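You operate a simulated robot arm through the tools that you are given. There is no shell and no other tool.

The job below is to be done with a simulated robot arm. You get a single attempt, and the scene is never put back.

Task
Put things in order on the long bench. At the end: the clear jar stands where the brown square wooden block stood; the cream grease tub (marked "GREASE 0") from the long bench stands where the grey die stood; the grey die from the long bench is on the brown carton (marked "M8"); the brown square wooden block stands on top of the black spool; whatever was shut is shut again. Leave all else as you found it, and nothing knocked over.

Only the result counts: the job must be done as asked and must still hold three seconds after the hand-in. Knocking over, shifting, dropping, spilling or breaking anything else fails it.

Robot
A 7-joint arm with a two-finger parallel gripper, fixed in place. Base frame: the origin is at the foot of the arm, x ahead of it, y to its left, z up; the work surface is at about z = 0. Readings come in mm, rad, newtons and seconds.
With the tool pointing down near the work surface it reaches from about 220 to 580 mm from the base axis. Its first joint turns from -1.152 to 1.152 rad. Payload 2.5 kg.
Tool frame: the origin (TCP) lies between the finger pads and is the grasp point; the fingertips stand 23 mm ahead of it; z points along the fingers, y is the line along which they close. Largest opening 94 mm; finger width 38, thickness 10; the body of the gripper, 54 by 96 mm, starts 39 mm behind the TCP.
Orientation is that of the tool frame in the base frame, as [roll, pitch, yaw] about the fixed x, y, z axes, in that order (R = Rz(yaw) Ry(pitch) Rx(roll)). With the fingers straight down and closing along the base's y, the tool's x points along the base's -x, its y along +y and its z along -z.

Tools
- The arm moves only by the tool apply_moves. Its argument "increments" is a list of rows, each an object (a shift or turn left out is 0, a gripper value left out holds the last) with "dp": the shift along the tool's x, y, z in m, a list of three; "rotation": the turn, a rotation vector about the tool's x, y, z in rad, a list of three; "jaw": the gripper command, from -1 (fully open) to 1 (shut), values between in proportion. In form: [{"dp": [dx, dy, dz], "rotation": [wx, wy, wz], "jaw": jaw}, ...]. A call has 1 to 20 rows; each row shifts and turns the commanded pose from where the row before left it, along the tool's axes as they then stand. Each row takes 0.2 s and may step no farther than 50 mm and 0.15 rad from the row before; otherwise, or with a gripper value out of range, the whole call is refused. Where a pose cannot be reached the arm comes as near as it can. A force on the tool above 40 N (or 10 N above the force at the start of the call, whichever is more), or a blocked arm, ends the call early, and 0.2 s more pass. The fingers move at their own pace (about 108 mm/s each) and stop on an object; they squeeze with about 22 N. The grip force told is the motor's: it shows also when the fingers shut on nothing. Time passes only in rows, and 0.2 s behind the last, so rows that do not move let the fingers close. It gives the time, the measured TCP pose, the force on the tool (base axes), the opening and the grip force at its end, in the units of the frame above (readings bear some noise), with the torque about the TCP (base axes, N m) and any sound that the robot's microphone picked up.
- Cameras (640 x 400 px; columns grow to the right, rows downward): "scene" is fixed at [107.3, -405.4, 516.8]; the picture's right is [0.94, -0.33, 0.00], its down [-0.25, -0.73, -0.64] and it looks along [0.21, 0.60, -0.77] (base axes); focal length 226 px, centre (320, 200). "wrist" rides on the gripper at [86, 16, -74] in the tool frame; the picture's right is [-0.18, 0.98, 0.00], its down [-0.58, -0.11, -0.81] and it looks along [-0.79, -0.15, 0.59] (tool axes); focal length 243 px, centre (320, 200). There is no depth. A picture from a camera that has moved, and an enlarged one, comes with that camera's place and axes in the base frame and with its lens. The place of the scene camera against the robot may be out by one fixed shift of up to 18 mm in any direction.
- capture(camera): a new picture of that camera. No time passes.
- enlarge(camera, box): a new picture of the part [left, top, right, bottom] of that camera's present view, enlarged. No time passes.
- job_done(): hands the job in; it is judged then, once.

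Nothing tells you positions but the pictures and the camera data. Unless the task says otherwise, let go and move clear before handing in.

The tools are called by a JSON object that holds its "method" and its "body". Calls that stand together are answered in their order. apply_moves: Moves the arm, as the interface text tells. Its arguments: {"type":"object","properties":{"increments":{"type":"array","items":{"type":"object","properties":{"dp":{"type":"array","items":{"type":"number"}},"rotation":{"type":"array","items":{"type":"number"}},"jaw":{"type":"number"}}}}},"required":["increments"]} The other tools are called the same way: capture (camera) takes a picture; enlarge (camera, box) takes an enlarged picture of a part of a camera's view; job_done () hands the job in.

At the start:

```text
time_s: 0.0
tcp_pos: [305.9, -68.3, 289.1]
orientation: [-3.141, -0.002, 3.141]
ft_force: [0.0, 0.9, 0.3]
torque: [0.01, -0.04, -0.01]
gripper_width: 94.0
grasp_force: 0.0
```

scene: 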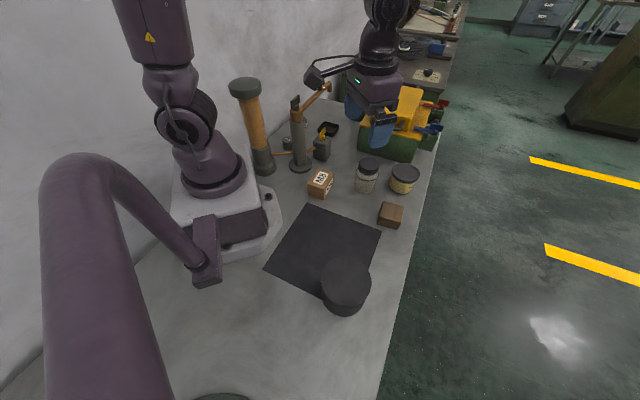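
wrist: 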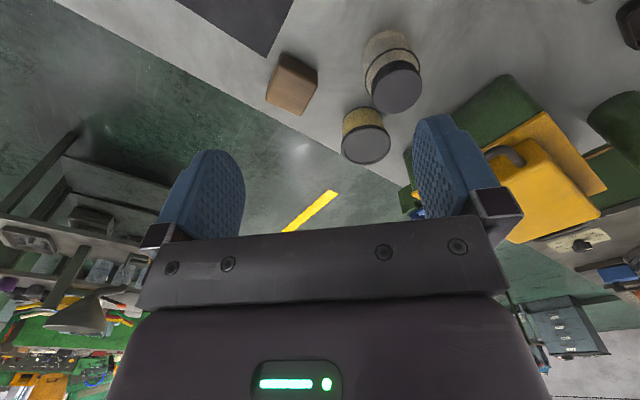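

I see a bench with a brown block, a jar, a yellow/black tub, an M8 carton, a black spool on a black mat and some tools. I'll look closer before moving anything.

{"method": "enlarge", "body": {"camera": "scene", "box": [220, 60, 460, 210]}}

{"method": "enlarge", "body": {"camera": "scene", "box": [240, 150, 440, 330]}}

{"method": "enlarge", "body": {"camera": "wrist", "box": [220, 0, 640, 260]}}

```text
2.67 times, centred on (340, 135) of scene
camera zoom: at [107.3, -405.4, 516.8], right [0.94, -0.33, 0.0], down [-0.25, -0.73, -0.64], along [0.21, 0.6, -0.77], focal length 602 px, centre (267, 373)
```

zoom: 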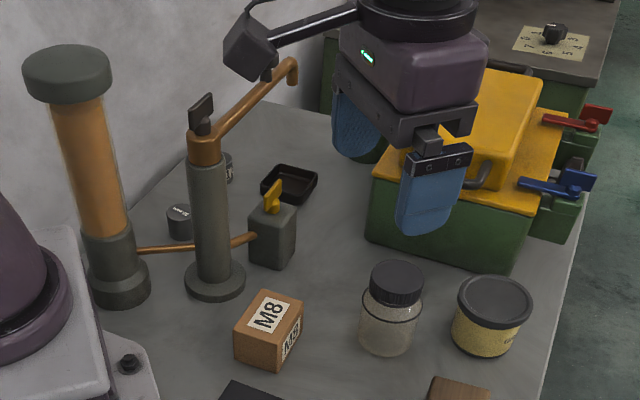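

```text
2.22 times, centred on (340, 240) of scene
camera zoom: at [107.3, -405.4, 516.8], right [0.94, -0.33, 0.0], down [-0.25, -0.73, -0.64], along [0.21, 0.6, -0.77], focal length 502 px, centre (276, 111)
```

zoom: 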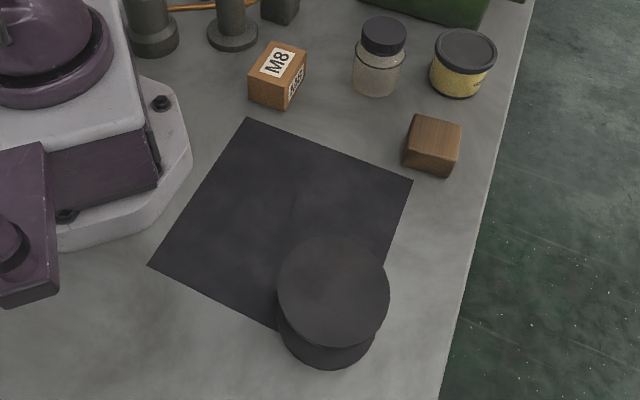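

```text
1.52 times, centred on (430, 130) of wrist
camera zoom: at [218.2, -50.3, 363.7], right [0.18, 0.98, 0.0], down [0.58, -0.11, 0.81], along [0.79, -0.15, -0.59], focal length 370 px, centre (152, 307)
```

zoom: 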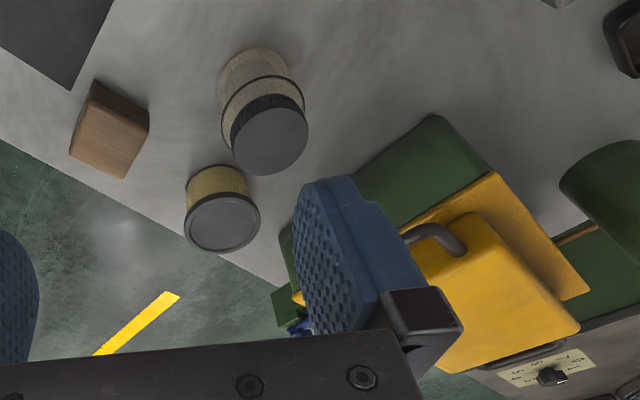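

I don't see the grey die clearly yet, and there are small dark objects near the posts. I'll zoom in on several areas.

{"method": "enlarge", "body": {"camera": "scene", "box": [265, 100, 345, 180]}}

{"method": "enlarge", "body": {"camera": "scene", "box": [340, 75, 460, 175]}}

{"method": "enlarge", "body": {"camera": "scene", "box": [380, 0, 480, 100]}}

{"method": "enlarge", "body": {"camera": "scene", "box": [340, 150, 430, 240]}}

{"method": "enlarge", "body": {"camera": "scene", "box": [160, 280, 400, 400]}}

{"method": "enlarge", "body": {"camera": "wrist", "box": [460, 0, 640, 120]}}

{"method": "enlarge", "body": {"camera": "wrist", "box": [0, 180, 180, 400]}}

```text
5.00 times, centred on (305, 140) of scene
camera zoom: at [107.3, -405.4, 516.8], right [0.94, -0.33, 0.0], down [-0.25, -0.73, -0.64], along [0.21, 0.6, -0.77], focal length 1130 px, centre (395, 500)
```

zoom: 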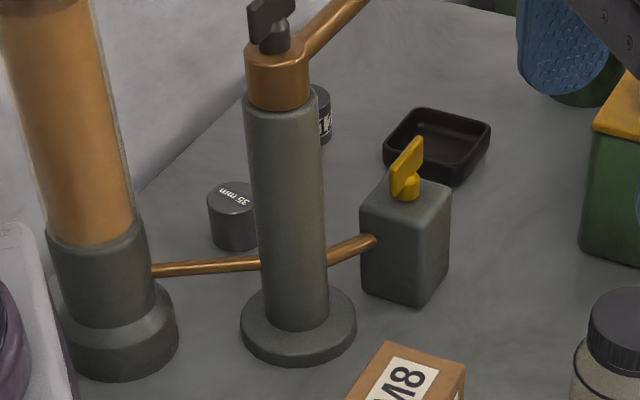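

```text
4.00 times, centred on (400, 125) of scene
camera zoom: at [107.3, -405.4, 516.8], right [0.94, -0.33, 0.0], down [-0.25, -0.73, -0.64], along [0.21, 0.6, -0.77], focal length 904 px, centre (0, 500)
```

zoom: 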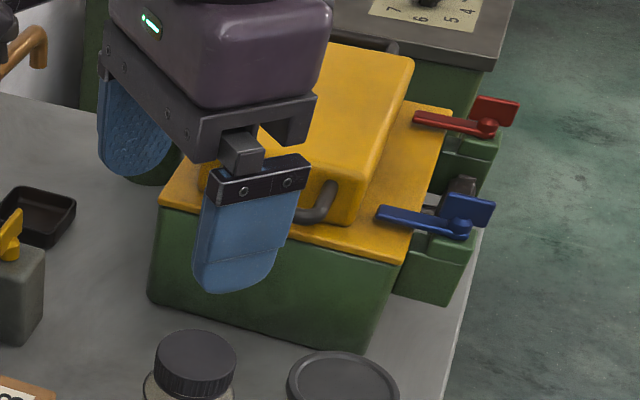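

```text
4.00 times, centred on (430, 50) of scene
camera zoom: at [107.3, -405.4, 516.8], right [0.94, -0.33, 0.0], down [-0.25, -0.73, -0.64], along [0.21, 0.6, -0.77], focal length 904 px, centre (-120, 800)
```

zoom: 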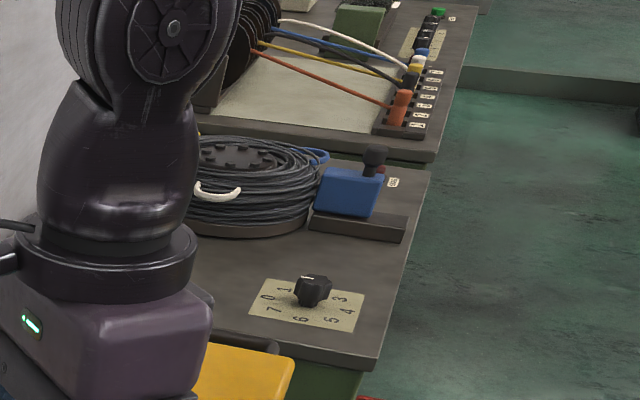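

```text
4.44 times, centred on (385, 195) of scene
camera zoom: at [107.3, -405.4, 516.8], right [0.94, -0.33, 0.0], down [-0.25, -0.73, -0.64], along [0.21, 0.6, -0.77], focal length 1004 px, centre (31, 222)
```

zoom: 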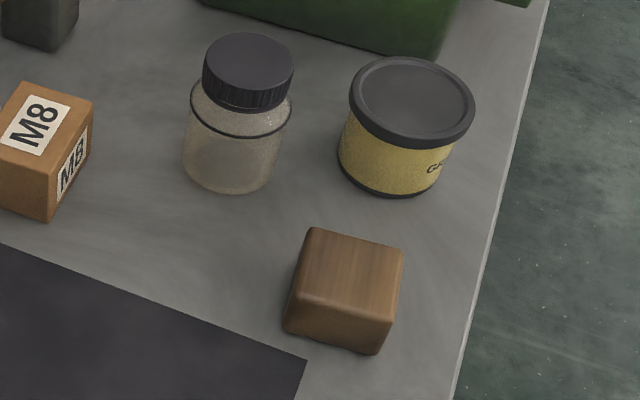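

```text
2.67 times, centred on (280, 340) of scene
camera zoom: at [107.3, -405.4, 516.8], right [0.94, -0.33, 0.0], down [-0.25, -0.73, -0.64], along [0.21, 0.6, -0.77], focal length 602 px, centre (427, -173)
```

zoom: 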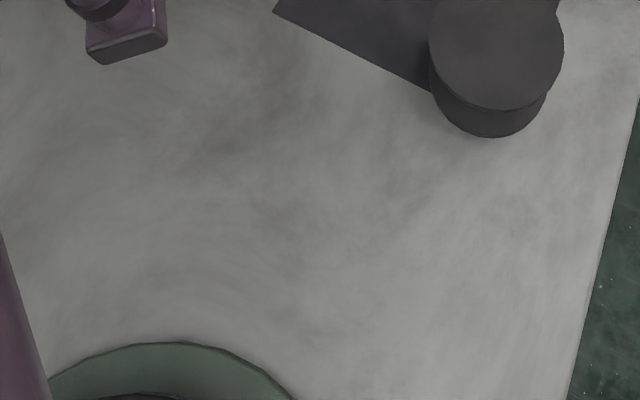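

```text
3.33 times, centred on (550, 60) of wrist
camera zoom: at [218.2, -50.3, 363.7], right [0.18, 0.98, 0.0], down [0.58, -0.11, 0.81], along [0.79, -0.15, -0.59], focal length 809 px, centre (-447, 667)
```

zoom: 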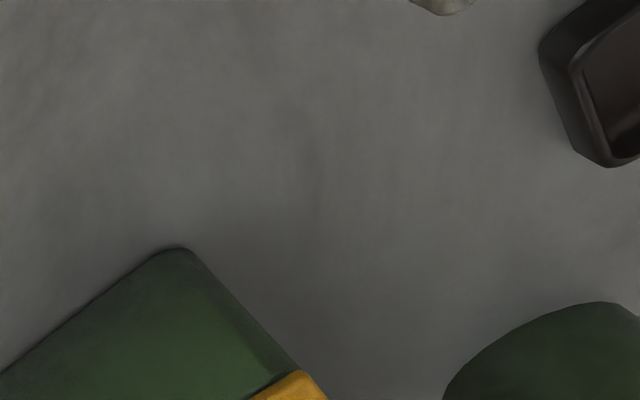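

```text
1.82 times, centred on (90, 290) of wrist
camera zoom: at [218.2, -50.3, 363.7], right [0.18, 0.98, 0.0], down [0.58, -0.11, 0.81], along [0.79, -0.15, -0.59], focal length 441 px, centre (738, 36)
```

zoom: 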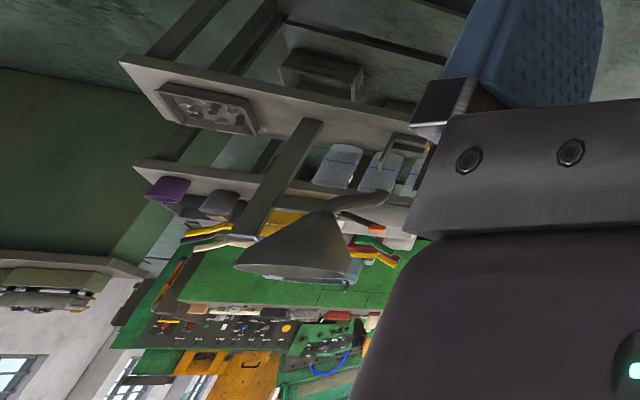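

The "35 mm" grey cylinder behind the post is probably the die, but I need better views. I'll raise the arm and turn the wrist camera towards the left part of the bench to look.

{"method": "apply_moves", "body": {"increments": [{"dp": [0, 0, -0.045]}, {"dp": [0.014, 0.0295, -0.005]}, {"dp": [0.014, 0.0295, 0]}, {"dp": [0.014, 0.0295, 0]}, {"dp": [0.014, 0.0295, 0]}, {"rotation": [0, 0, -0.15]}, {"rotation": [0, 0, -0.15]}, {"rotation": [0, 0, -0.15]}, {"rotation": [0, 0, -0.15]}, {"rotation": [0, 0, -0.15]}, {"rotation": [0, 0, -0.15]}, {"rotation": [0, 0, -0.15]}]}}

{"method": "capture", "body": {"camera": "wrist"}}

{"method": "capture", "body": {"camera": "scene"}}

```text
time_s: 2.6
tcp_pos: [250.0, 50.4, 338.8]
orientation: [-3.142, -0.001, -2.089]
ft_force: [0.5, 0.0, -0.1]
torque: [0.02, -0.03, 0.01]
gripper_width: 94.1
grasp_force: 0.1
```

```text
taken
camera wrist: at [191.7, -15.8, 413.7], right [-0.76, 0.65, 0.0], down [0.38, 0.45, 0.81], along [0.52, 0.61, -0.59], focal length 243 px, centre (320, 200)
```

wrist: 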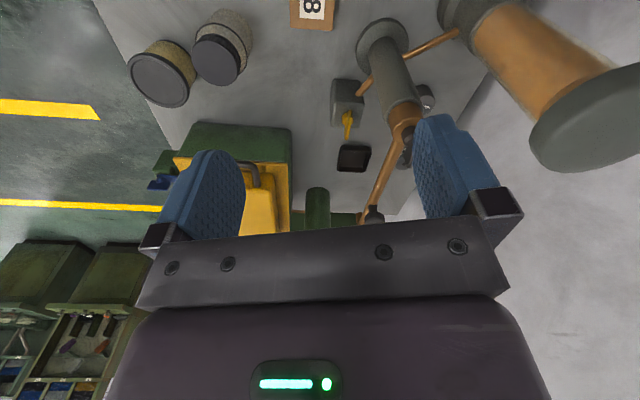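

```text
taken
```

scene: 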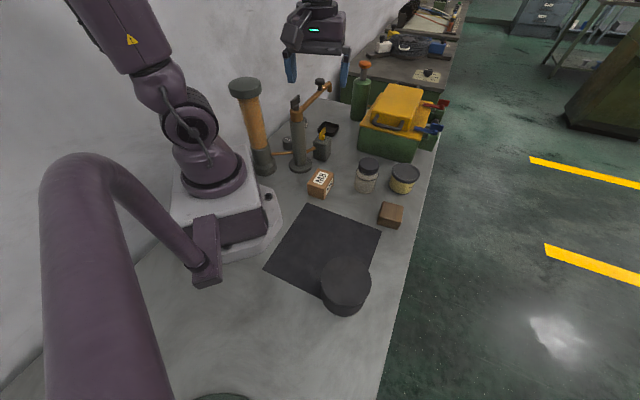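

I now have an overview from behind: the post, spout, tray, case and a green bottle are all visible. I'll zoom in on the details.

{"method": "enlarge", "body": {"camera": "wrist", "box": [300, 0, 480, 120]}}

{"method": "enlarge", "body": {"camera": "wrist", "box": [300, 110, 460, 230]}}

{"method": "enlarge", "body": {"camera": "scene", "box": [330, 50, 460, 170]}}

{"method": "enlarge", "body": {"camera": "scene", "box": [270, 60, 350, 180]}}

{"method": "enlarge", "body": {"camera": "wrist", "box": [110, 0, 300, 120]}}

```text
3.33 times, centred on (390, 60) of wrist
camera zoom: at [191.7, -15.8, 413.7], right [-0.76, 0.65, 0.0], down [0.38, 0.45, 0.81], along [0.52, 0.61, -0.59], focal length 809 px, centre (87, 667)
```

zoom: 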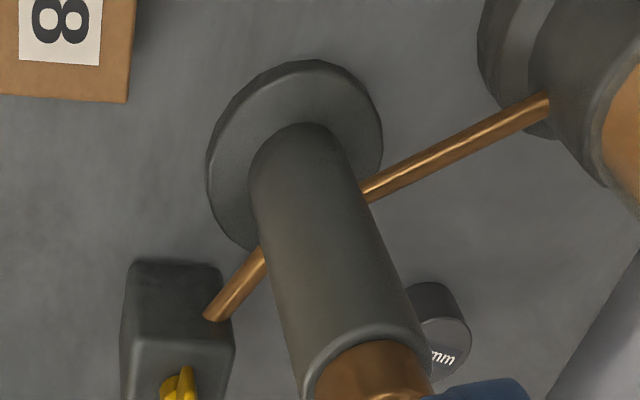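

```text
3.33 times, centred on (380, 170) of wrist
camera zoom: at [191.7, -15.8, 413.7], right [-0.76, 0.65, 0.0], down [0.38, 0.45, 0.81], along [0.52, 0.61, -0.59], focal length 809 px, centre (120, 300)
```

zoom: 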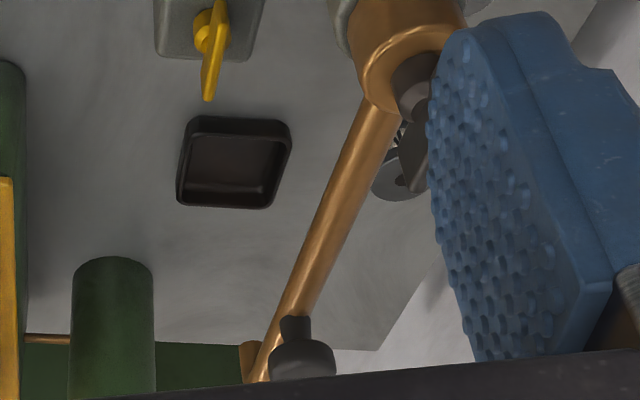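

```text
3.33 times, centred on (395, 110) of scene
camera zoom: at [107.3, -405.4, 516.8], right [0.94, -0.33, 0.0], down [-0.25, -0.73, -0.64], along [0.21, 0.6, -0.77], focal length 753 px, centre (70, 500)
```

zoom: 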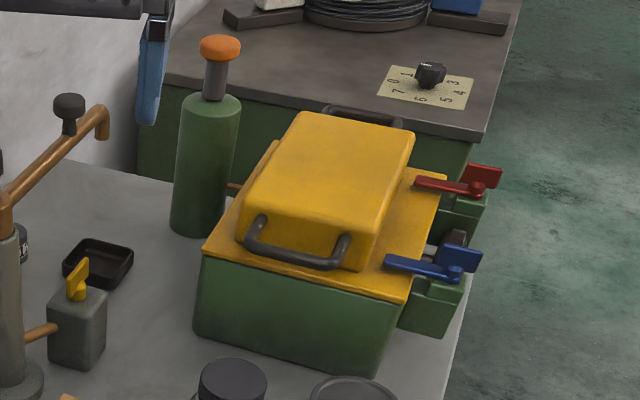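

```text
3.33 times, centred on (310, 120) of scene
camera zoom: at [107.3, -405.4, 516.8], right [0.94, -0.33, 0.0], down [-0.25, -0.73, -0.64], along [0.21, 0.6, -0.77], focal length 753 px, centre (353, 467)
```

zoom: 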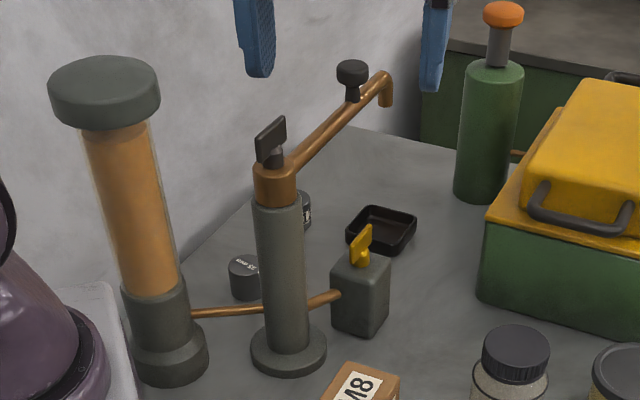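

```text
3.33 times, centred on (205, 60) of wrist
camera zoom: at [191.7, -15.8, 413.7], right [-0.76, 0.65, 0.0], down [0.38, 0.45, 0.81], along [0.52, 0.61, -0.59], focal length 809 px, centre (703, 667)
```

zoom: 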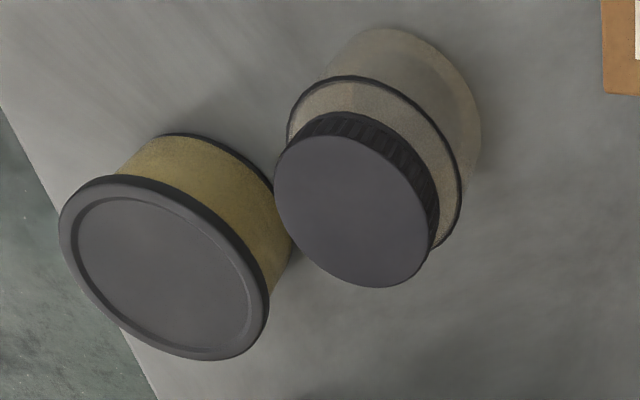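

The two small cylinders near the wall look like dies, one marked "35 mm" and one partly hidden behind the spout. I'll move the wrist camera for a clearer look at both before deciding which is the grey one.

{"method": "apply_moves", "body": {"increments": [{"dp": [-0.032, 0.0279, 0]}, {"dp": [-0.032, 0.0279, 0]}, {"dp": [-0.032, 0.0279, 0]}]}}

{"method": "capture", "body": {"camera": "wrist"}}

{"method": "capture", "body": {"camera": "scene"}}

```text
time_s: 3.4
tcp_pos: [223.1, 172.6, 339.3]
orientation: [-3.141, 0.001, -2.094]
ft_force: [0.1, -1.1, -0.3]
torque: [0.0, 0.01, 0.02]
gripper_width: 93.8
grasp_force: 0.1
```

```text
taken
camera wrist: at [167.0, 107.2, 414.1], right [-0.76, 0.65, 0.0], down [0.38, 0.45, 0.81], along [0.52, 0.61, -0.59], focal length 243 px, centre (320, 200)
```

wrist: 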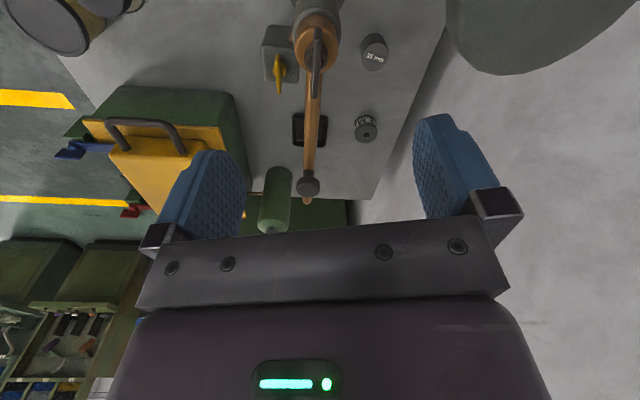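

```text
taken
```

scene: 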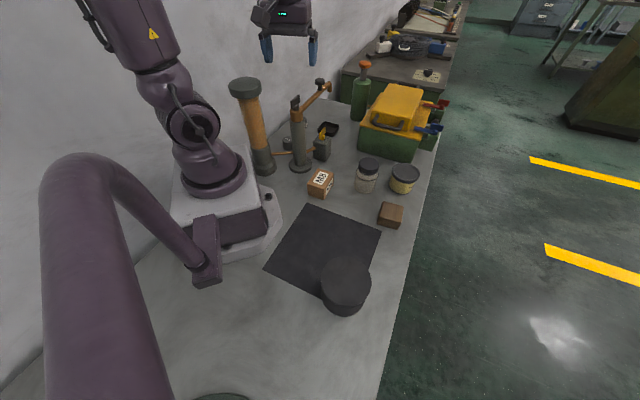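

{"method": "enlarge", "body": {"camera": "wrist", "box": [330, 20, 410, 150]}}

{"method": "enlarge", "body": {"camera": "wrist", "box": [50, 70, 260, 210]}}

{"method": "enlarge", "body": {"camera": "wrist", "box": [250, 0, 420, 110]}}

```text
3.08 times, centred on (370, 85) of wrist
camera zoom: at [167.0, 107.2, 414.1], right [-0.76, 0.65, 0.0], down [0.38, 0.45, 0.81], along [0.52, 0.61, -0.59], focal length 746 px, centre (166, 554)
```

zoom: 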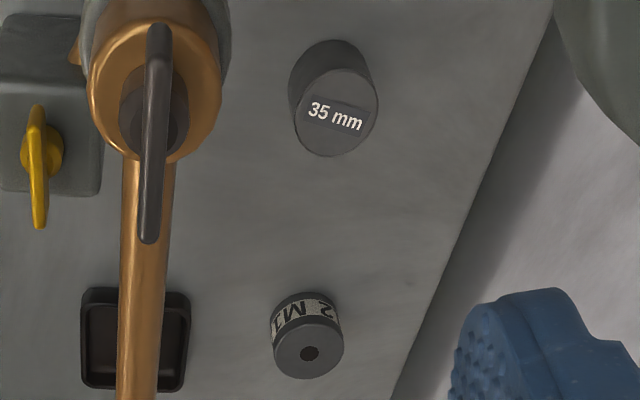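

```text
2.86 times, centred on (155, 140) of wrist
camera zoom: at [167.0, 107.2, 414.1], right [-0.76, 0.65, 0.0], down [0.38, 0.45, 0.81], along [0.52, 0.61, -0.59], focal length 693 px, centre (791, 371)
```

zoom: 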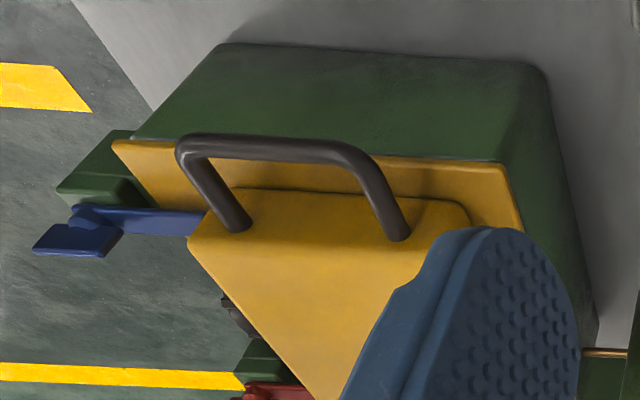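

```text
3.64 times, centred on (335, 55) of wrist
camera zoom: at [167.0, 107.2, 414.1], right [-0.76, 0.65, 0.0], down [0.38, 0.45, 0.81], along [0.52, 0.61, -0.59], focal length 882 px, centre (266, 727)
```

zoom: 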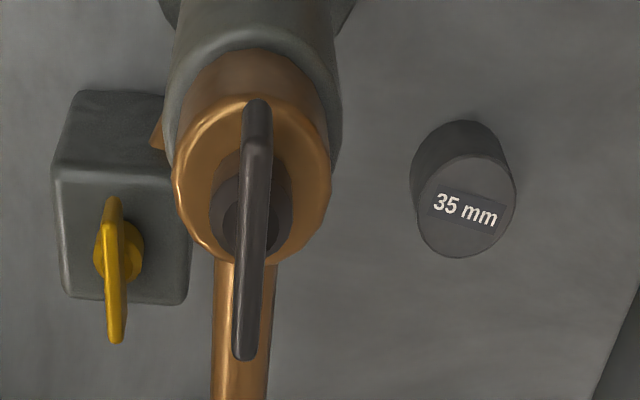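

The bench has a "35 mm" cylinder and a cylinder with a hole and an "M12"-style band. Before deciding which is the die, I'll look at the other end of the bench, where a green round thing is visible, for other tubs or dies.

{"method": "apply_moves", "body": {"increments": [{"rotation": [0, 0, 0.15]}, {"rotation": [0, 0, 0.15]}, {"rotation": [0, 0, 0.15]}, {"rotation": [0, 0, 0.15]}, {"rotation": [0, 0, 0.15]}, {"rotation": [0, 0, 0.15]}, {"rotation": [0, 0, 0.15]}, {"dp": [0, -0.044, 0]}, {"dp": [0, -0.044, 0]}, {"dp": [0, -0.044, 0]}, {"dp": [0, -0.044, 0]}, {"dp": [0, -0.044, 0]}, {"dp": [0, -0.044, 0]}, {"dp": [0, -0.044, 0]}, {"dp": [0, -0.044, 0]}]}}

{"method": "capture", "body": {"camera": "wrist"}}

{"method": "capture", "body": {"camera": "scene"}}

```text
time_s: 6.6
tcp_pos: [225.4, -179.6, 336.7]
orientation: [-3.141, 0.0, -3.141]
ft_force: [0.7, -0.5, 0.2]
torque: [-0.01, 0.01, 0.0]
gripper_width: 93.9
grasp_force: 0.1
```

```text
taken
camera wrist: at [139.4, -160.4, 412.1], right [0.18, 0.98, 0.0], down [0.58, -0.11, 0.81], along [0.79, -0.15, -0.59], focal length 243 px, centre (320, 200)
```

wrist: 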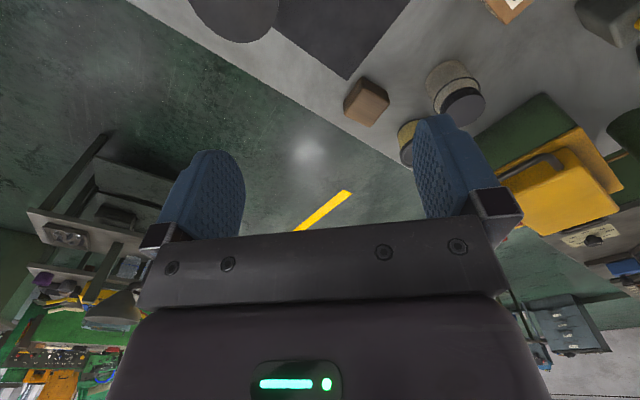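

```text
taken
```

scene: 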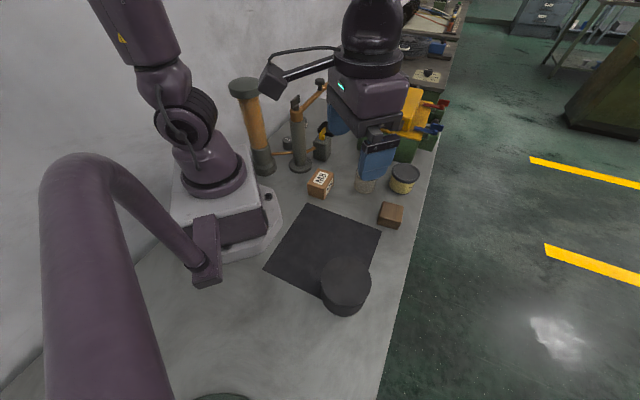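

{"method": "apply_moves", "body": {"increments": [{"rotation": [0, 0, 0.15]}, {"rotation": [0, 0, 0.15]}, {"rotation": [0, 0, 0.15]}, {"rotation": [0, 0, 0.15]}, {"rotation": [0, 0, 0.15]}, {"rotation": [0, 0, 0.15]}, {"rotation": [0, 0, 0.15]}, {"rotation": [0, 0, 0.15]}]}}

{"method": "capture", "body": {"camera": "wrist"}}

```text
time_s: 8.4
tcp_pos: [225.3, -178.3, 339.7]
orientation: [3.142, 0.0, 1.94]
ft_force: [0.3, -0.1, -0.5]
torque: [0.03, 0.01, 0.0]
gripper_width: 93.8
grasp_force: 0.1
```

```text
taken
camera wrist: at [208.3, -89.3, 413.6], right [0.98, 0.18, 0.0], down [0.11, -0.58, 0.81], along [0.15, -0.79, -0.59], focal length 243 px, centre (320, 200)
```

wrist: 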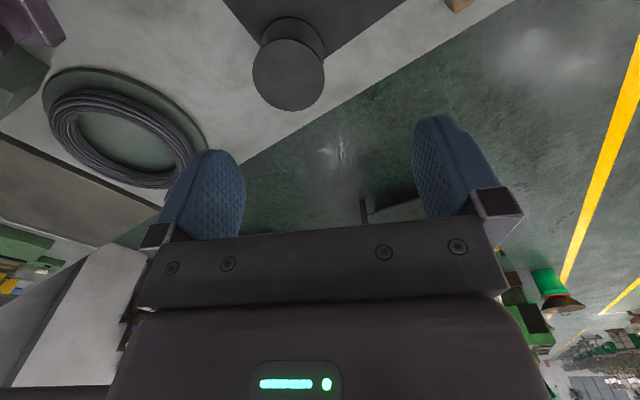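

This end holds only a cable coil on a green plate, so the two small cylinders are the die candidates. Enlarging gives real detail, so I'll zoom hard on those cylinders and on the tub with the scene camera.

{"method": "enlarge", "body": {"camera": "scene", "box": [295, 113, 315, 133]}}

{"method": "enlarge", "body": {"camera": "scene", "box": [277, 133, 297, 153]}}

{"method": "enlarge", "body": {"camera": "scene", "box": [385, 155, 425, 200]}}

{"method": "enlarge", "body": {"camera": "wrist", "box": [230, 0, 350, 120]}}

{"method": "enlarge", "body": {"camera": "wrist", "box": [480, 220, 640, 400]}}

{"method": "enlarge", "body": {"camera": "scene", "box": [345, 0, 475, 90]}}

```text
16.00 times, centred on (305, 123) of scene
camera zoom: at [107.3, -405.4, 516.8], right [0.94, -0.33, 0.0], down [-0.25, -0.73, -0.64], along [0.21, 0.6, -0.77], focal length 3615 px, centre (560, 1432)
```

zoom: 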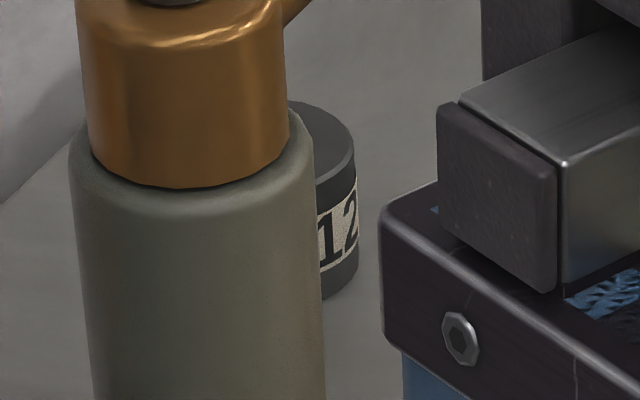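

```text
16.00 times, centred on (287, 143) of scene
camera zoom: at [107.3, -405.4, 516.8], right [0.94, -0.33, 0.0], down [-0.25, -0.73, -0.64], along [0.21, 0.6, -0.77], focal length 3615 px, centre (848, 1112)
```

zoom: 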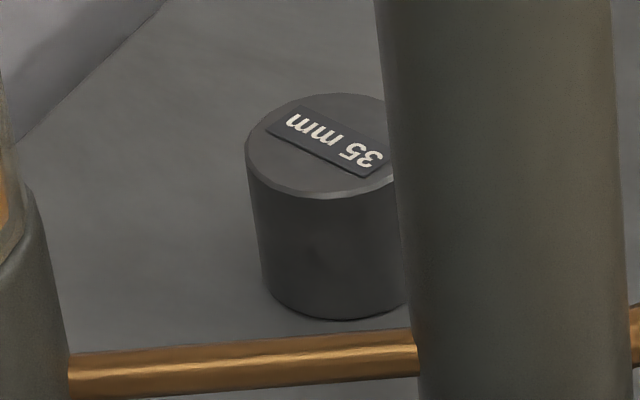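

```text
8.89 times, centred on (405, 178) of scene
camera zoom: at [107.3, -405.4, 516.8], right [0.94, -0.33, 0.0], down [-0.25, -0.73, -0.64], along [0.21, 0.6, -0.77], focal length 2008 px, centre (-436, 400)
```

zoom: 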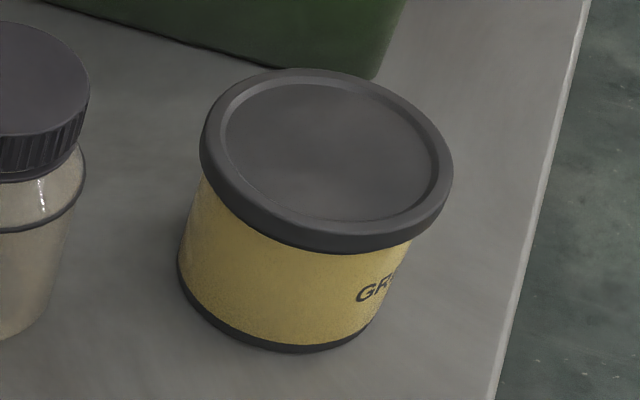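

```text
3.33 times, centred on (290, 60) of wrist
camera zoom: at [208.3, -89.3, 413.6], right [0.98, 0.18, 0.0], down [0.11, -0.58, 0.81], along [0.15, -0.79, -0.59], focal length 809 px, centre (420, 667)
```

zoom: 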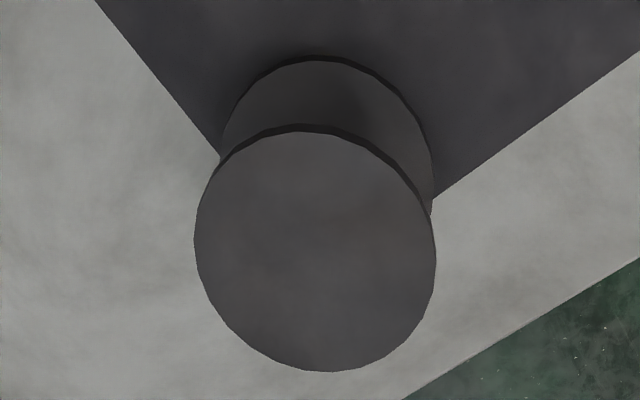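

```text
2.22 times, centred on (560, 310) of wrist
camera zoom: at [208.3, -89.3, 413.6], right [0.98, 0.18, 0.0], down [0.11, -0.58, 0.81], along [0.15, -0.79, -0.59], focal length 539 px, centre (-213, -44)
```

zoom: 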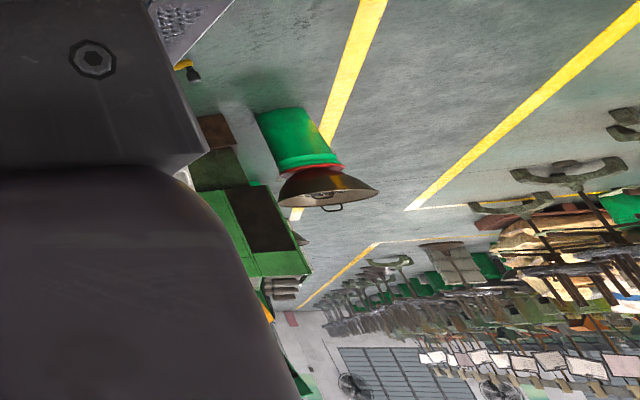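

```text
4.44 times, centred on (410, 45) of scene
camera zoom: at [107.3, -405.4, 516.8], right [0.94, -0.33, 0.0], down [-0.25, -0.73, -0.64], along [0.21, 0.6, -0.77], focal length 1004 px, centre (-80, 889)
```

zoom: 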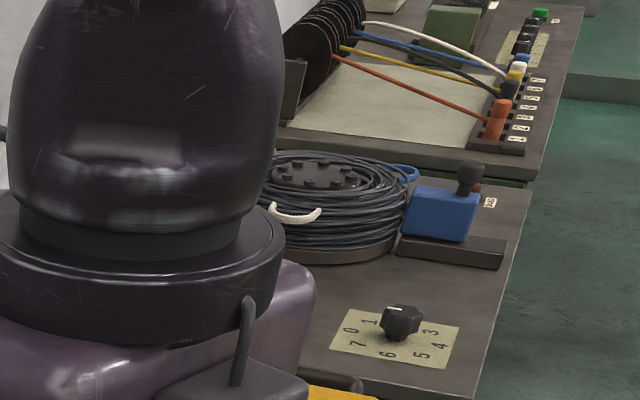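

Two cylinders are candidates: "35 mm" (solid, grey) and "M12" (with a bore). I'll search the surroundings for clues such as labelled storage or a second die or tub.

{"method": "enlarge", "body": {"camera": "scene", "box": [500, 0, 640, 90]}}

{"method": "enlarge", "body": {"camera": "wrist", "box": [0, 180, 160, 400]}}

{"method": "enlarge", "body": {"camera": "wrist", "box": [0, 0, 220, 200]}}

{"method": "enlarge", "body": {"camera": "scene", "box": [395, 0, 475, 50]}}

{"method": "enlarge", "body": {"camera": "wrist", "box": [330, 160, 460, 240]}}

```text
4.44 times, centred on (570, 45) of scene
camera zoom: at [107.3, -405.4, 516.8], right [0.94, -0.33, 0.0], down [-0.25, -0.73, -0.64], along [0.21, 0.6, -0.77], focal length 1004 px, centre (-791, 889)
```

zoom: 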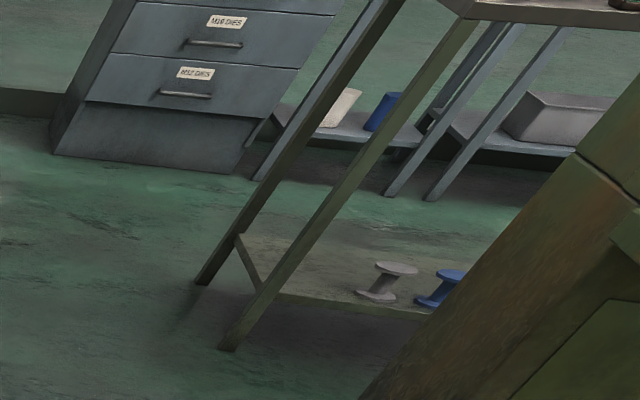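

```text
1.82 times, centred on (80, 290) of wrist
camera zoom: at [208.3, -89.3, 413.6], right [0.98, 0.18, 0.0], down [0.11, -0.58, 0.81], along [0.15, -0.79, -0.59], focal length 441 px, centre (756, 36)
```

zoom: 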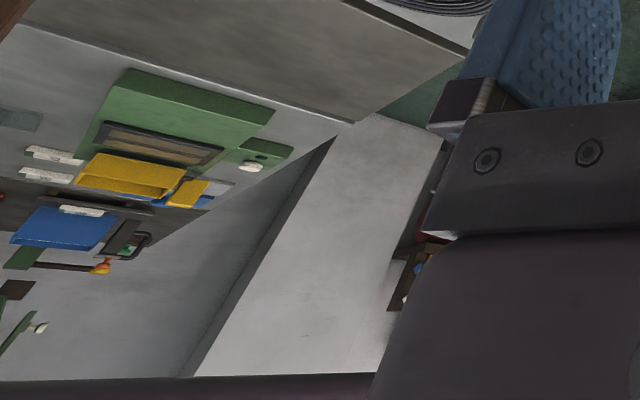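

```text
2.00 times, centred on (110, 100) of wrist
camera zoom: at [208.3, -89.3, 413.6], right [0.98, 0.18, 0.0], down [0.11, -0.58, 0.81], along [0.15, -0.79, -0.59], focal length 485 px, centre (740, 400)
```

zoom: 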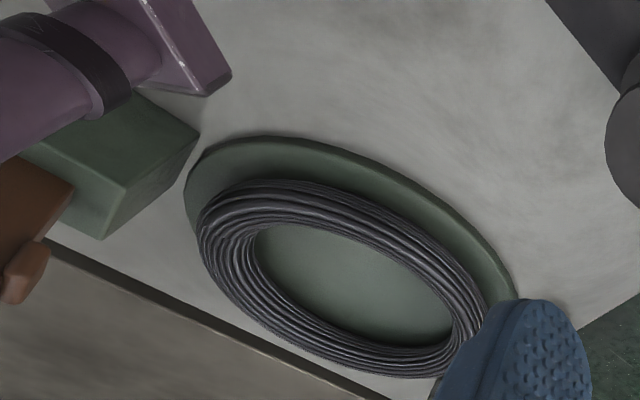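

```text
8.00 times, centred on (435, 25) of scene
camera zoom: at [107.3, -405.4, 516.8], right [0.94, -0.33, 0.0], down [-0.25, -0.73, -0.64], along [0.21, 0.6, -0.77], focal length 1807 px, centre (-600, 1600)
```

zoom: 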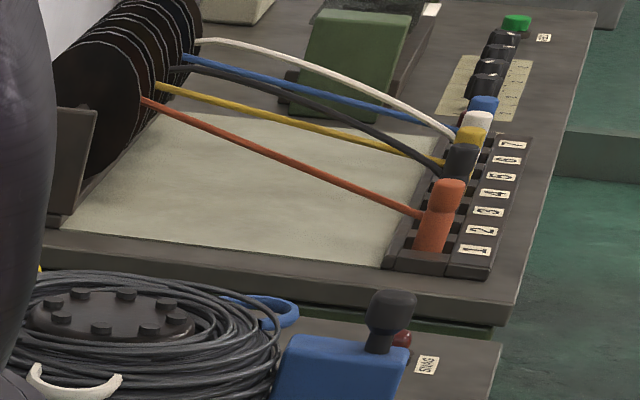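

```text
4.92 times, centred on (395, 200) of wrist
camera zoom: at [208.3, -89.3, 413.6], right [0.98, 0.18, 0.0], down [0.11, -0.58, 0.81], along [0.15, -0.79, -0.59], focal length 1194 px, centre (-49, 200)
```

zoom: 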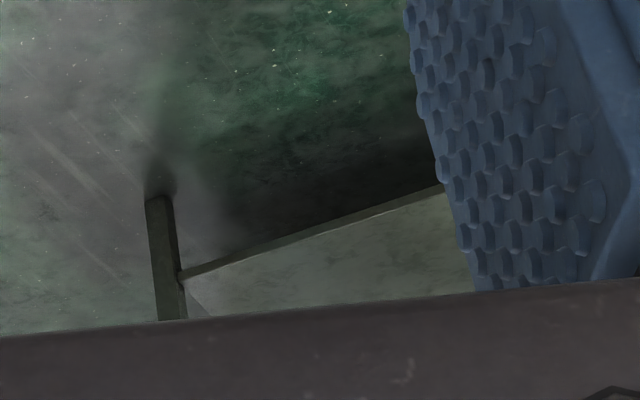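

Cabinet drawers in the background carry labels ending in "...DIES", which may help. I'll zoom in on those.

{"method": "enlarge", "body": {"camera": "scene", "box": [530, 0, 560, 20]}}

{"method": "enlarge", "body": {"camera": "scene", "box": [515, 0, 580, 36]}}

{"method": "enlarge", "body": {"camera": "scene", "box": [560, 40, 640, 90]}}

```text
16.00 times, centred on (545, 10) of scene
camera zoom: at [107.3, -405.4, 516.8], right [0.94, -0.33, 0.0], down [-0.25, -0.73, -0.64], along [0.21, 0.6, -0.77], focal length 3615 px, centre (-3280, 3240)
```

zoom: 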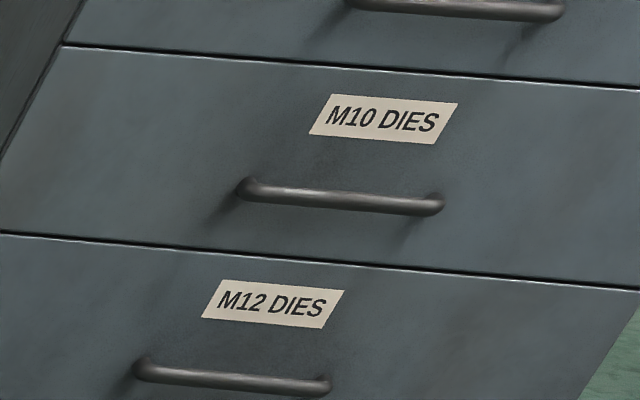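

```text
9.85 times, centred on (548, 18) of scene
camera zoom: at [107.3, -405.4, 516.8], right [0.94, -0.33, 0.0], down [-0.25, -0.73, -0.64], along [0.21, 0.6, -0.77], focal length 2224 px, centre (-1920, 1992)
```

zoom: 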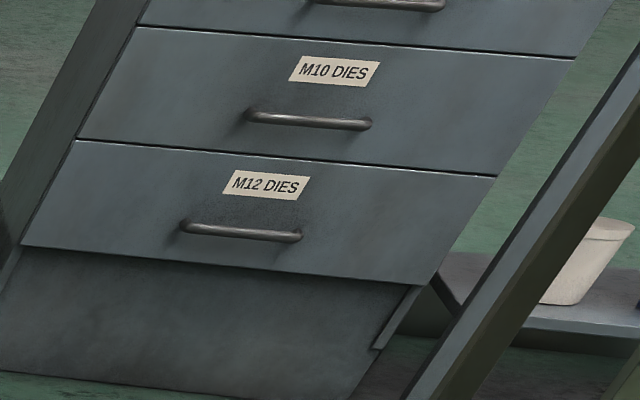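

```text
8.00 times, centred on (600, 65) of scene
camera zoom: at [107.3, -405.4, 516.8], right [0.94, -0.33, 0.0], down [-0.25, -0.73, -0.64], along [0.21, 0.6, -0.77], focal length 1807 px, centre (-1920, 1280)
```

zoom: 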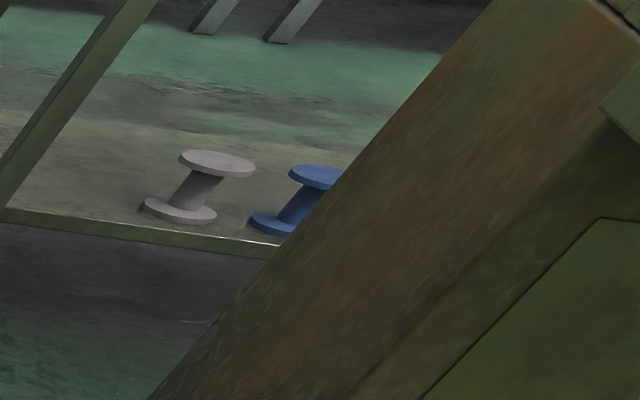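

Background drawers are labelled "M10 DIES" and "M12 DIES", so the bored cylinder marked M12 is very likely the grey die and "35 mm" something else. I'll turn the camera back and check other labels and details.

{"method": "apply_moves", "body": {"increments": [{"rotation": [0, 0, -0.15]}, {"rotation": [0, 0, -0.15]}, {"rotation": [0, 0, -0.15]}, {"rotation": [0, 0, -0.15]}, {"rotation": [0, 0, -0.15]}, {"rotation": [0, 0, -0.15]}, {"rotation": [0, 0, -0.15]}, {"rotation": [0, 0, -0.15]}, {"dp": [0, 0.045, 0]}, {"dp": [0, 0.045, 0]}]}}

{"method": "capture", "body": {"camera": "wrist"}}

{"method": "enlarge", "body": {"camera": "wrist", "box": [500, 200, 640, 400]}}

{"method": "enlarge", "body": {"camera": "wrist", "box": [0, 130, 160, 230]}}

{"method": "enlarge", "body": {"camera": "wrist", "box": [0, 230, 160, 400]}}

{"method": "enlarge", "body": {"camera": "wrist", "box": [320, 0, 520, 180]}}

```text
time_s: 10.6
tcp_pos: [223.9, -86.2, 339.6]
orientation: [-3.141, 0.0, 3.141]
ft_force: [0.2, 0.4, 0.1]
torque: [-0.04, 0.02, 0.0]
gripper_width: 94.2
grasp_force: 0.1
```

```text
taken
camera wrist: at [136.9, -68.6, 413.6], right [0.18, 0.98, 0.0], down [0.58, -0.11, 0.81], along [0.79, -0.15, -0.59], focal length 243 px, centre (320, 200)
```

wrist: 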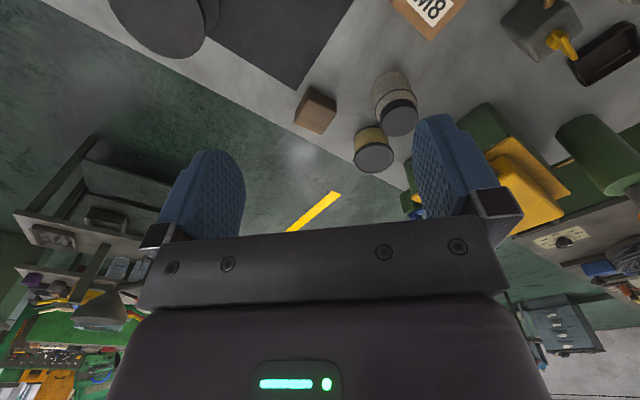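

```text
2.00 times, centred on (570, 300) of wrist
camera zoom: at [136.9, -68.6, 413.6], right [0.18, 0.98, 0.0], down [0.58, -0.11, 0.81], along [0.79, -0.15, -0.59], focal length 485 px, centre (-180, 0)
```

zoom: 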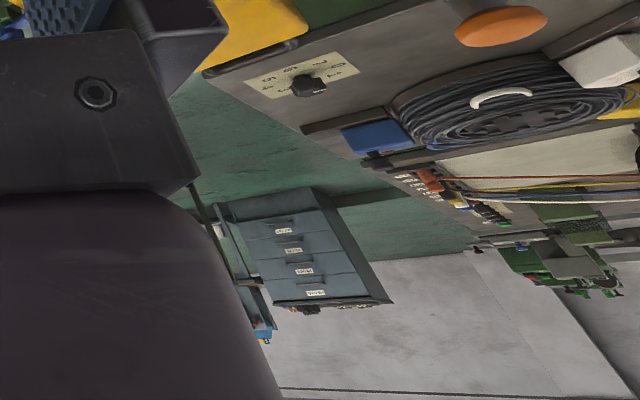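

```text
4.00 times, centred on (80, 180) of wrist
camera zoom: at [136.9, -68.6, 413.6], right [0.18, 0.98, 0.0], down [0.58, -0.11, 0.81], along [0.79, -0.15, -0.59], focal length 970 px, centre (1280, 280)
```

zoom: 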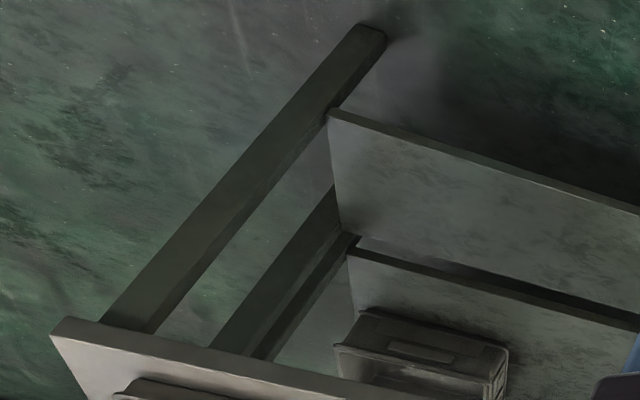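

```text
2.35 times, centred on (80, 315) of wrist
camera zoom: at [136.9, -68.6, 413.6], right [0.18, 0.98, 0.0], down [0.58, -0.11, 0.81], along [0.79, -0.15, -0.59], focal length 571 px, centre (885, -71)
```

zoom: 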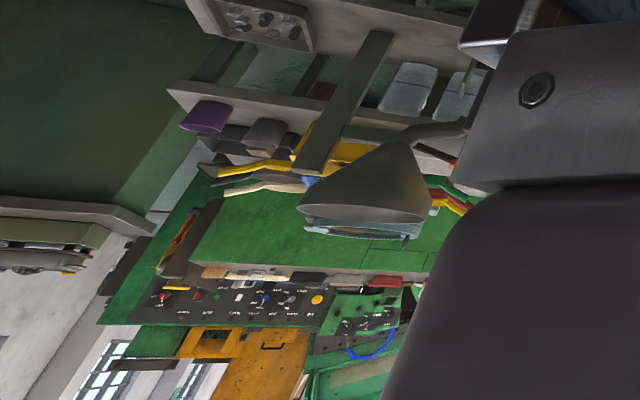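

```text
2.22 times, centred on (420, 90) of wrist
camera zoom: at [136.9, -68.6, 413.6], right [0.18, 0.98, 0.0], down [0.58, -0.11, 0.81], along [0.79, -0.15, -0.59], focal length 539 px, centre (98, 444)
```

zoom: 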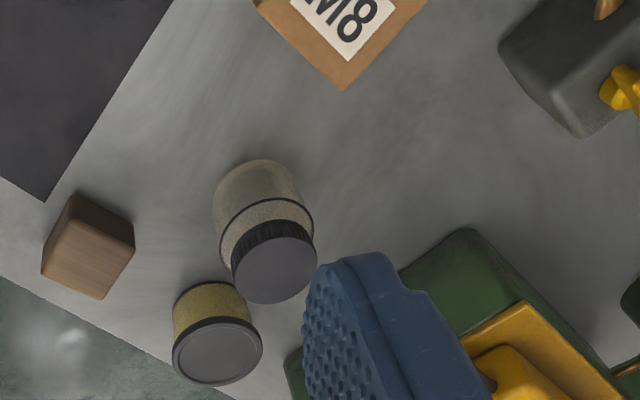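

{"method": "enlarge", "body": {"camera": "wrist", "box": [545, 300, 585, 355]}}

{"method": "enlarge", "body": {"camera": "wrist", "box": [600, 230, 640, 300]}}

{"method": "enlarge", "body": {"camera": "wrist", "box": [520, 300, 560, 400]}}

{"method": "enlarge", "body": {"camera": "wrist", "box": [20, 200, 140, 300]}}

```text
7.27 times, centred on (565, 328) of wrist
camera zoom: at [136.9, -68.6, 413.6], right [0.18, 0.98, 0.0], down [0.58, -0.11, 0.81], along [0.79, -0.15, -0.59], focal length 1764 px, centre (-1462, -727)
```

zoom: 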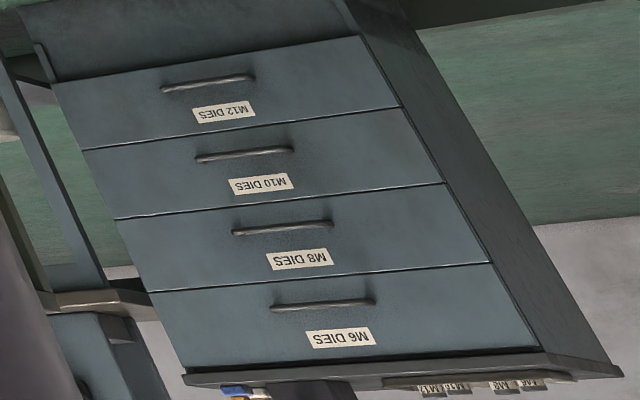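

```text
5.71 times, centred on (620, 265) of wrist
camera zoom: at [136.9, -68.6, 413.6], right [0.18, 0.98, 0.0], down [0.58, -0.11, 0.81], along [0.79, -0.15, -0.59], focal length 1386 px, centre (-1394, -171)
```

zoom: 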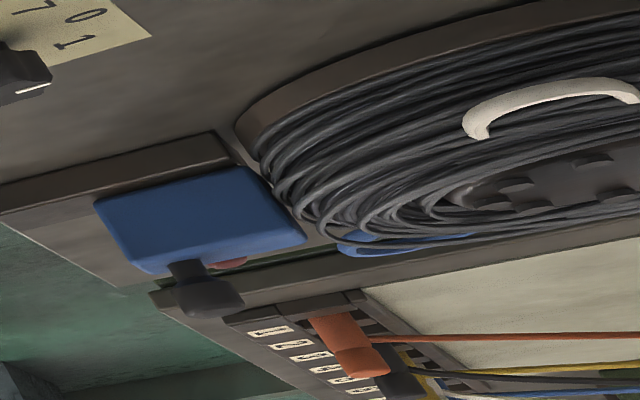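

```text
4.00 times, centred on (540, 350) of wrist
camera zoom: at [136.9, -68.6, 413.6], right [0.18, 0.98, 0.0], down [0.58, -0.11, 0.81], along [0.79, -0.15, -0.59], focal length 970 px, centre (-560, -400)
```

zoom: 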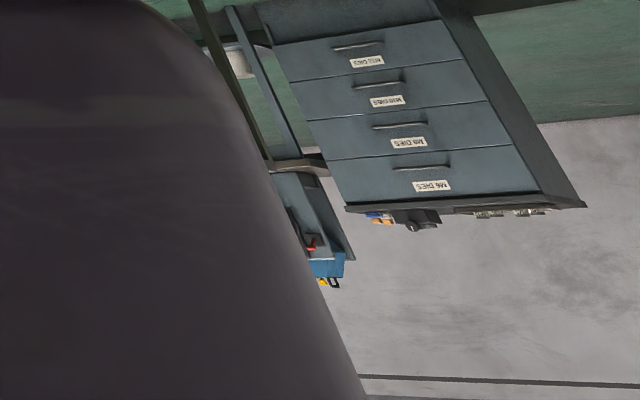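

```text
4.00 times, centred on (80, 250) of wrist
camera zoom: at [136.9, -68.6, 413.6], right [0.18, 0.98, 0.0], down [0.58, -0.11, 0.81], along [0.79, -0.15, -0.59], focal length 970 px, centre (1280, 0)
```

zoom: 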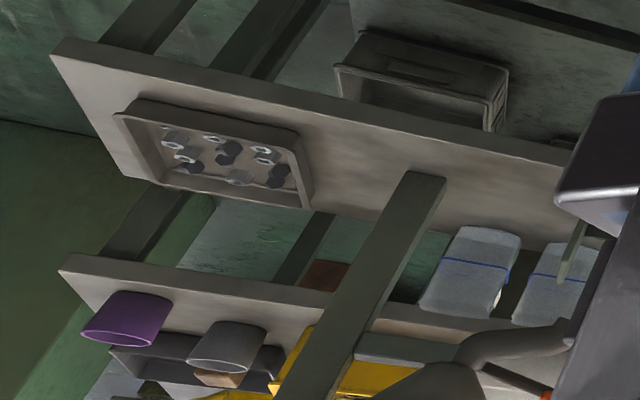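

{"method": "enlarge", "body": {"camera": "wrist", "box": [560, 343, 605, 365]}}

{"method": "enlarge", "body": {"camera": "wrist", "box": [290, 75, 350, 145]}}

{"method": "enlarge", "body": {"camera": "wrist", "box": [345, 60, 425, 180]}}

{"method": "enlarge", "body": {"camera": "wrist", "box": [380, 0, 480, 60]}}

```text
14.22 times, centred on (582, 354) of wrist
camera zoom: at [136.9, -68.6, 413.6], right [0.18, 0.98, 0.0], down [0.58, -0.11, 0.81], along [0.79, -0.15, -0.59], focal length 3451 px, centre (-3413, -1990)
```

zoom: 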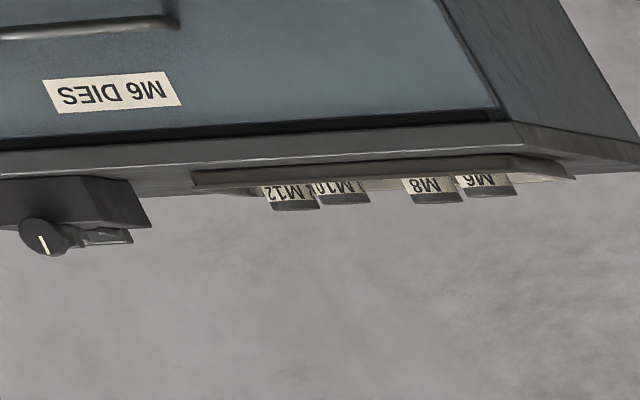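

```text
5.71 times, centred on (320, 110) of wrist
camera zoom: at [136.9, -68.6, 413.6], right [0.18, 0.98, 0.0], down [0.58, -0.11, 0.81], along [0.79, -0.15, -0.59], focal length 1386 px, centre (320, 714)
```

zoom: 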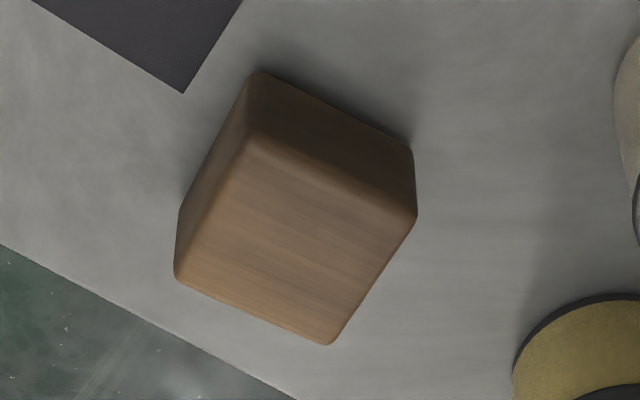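

```text
3.33 times, centred on (385, 120) of wrist
camera zoom: at [136.9, -68.6, 413.6], right [0.18, 0.98, 0.0], down [0.58, -0.11, 0.81], along [0.79, -0.15, -0.59], focal length 809 px, centre (103, 467)
```

zoom: 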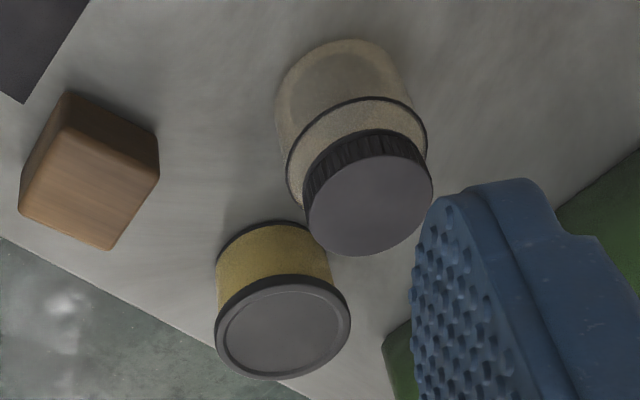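

```text
6.40 times, centred on (430, 30) of wrist
camera zoom: at [136.9, -68.6, 413.6], right [0.18, 0.98, 0.0], down [0.58, -0.11, 0.81], along [0.79, -0.15, -0.59], focal length 1553 px, centre (-384, 1288)
```

zoom: 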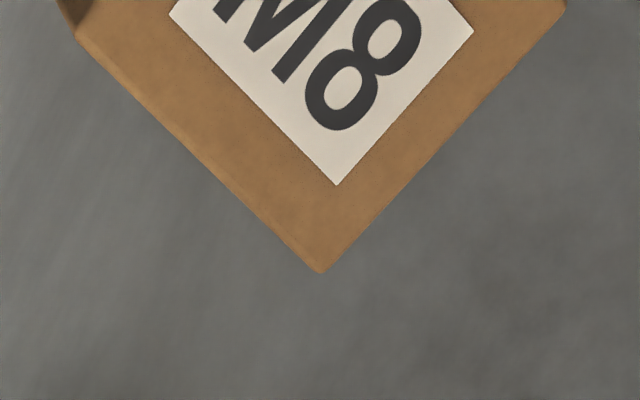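

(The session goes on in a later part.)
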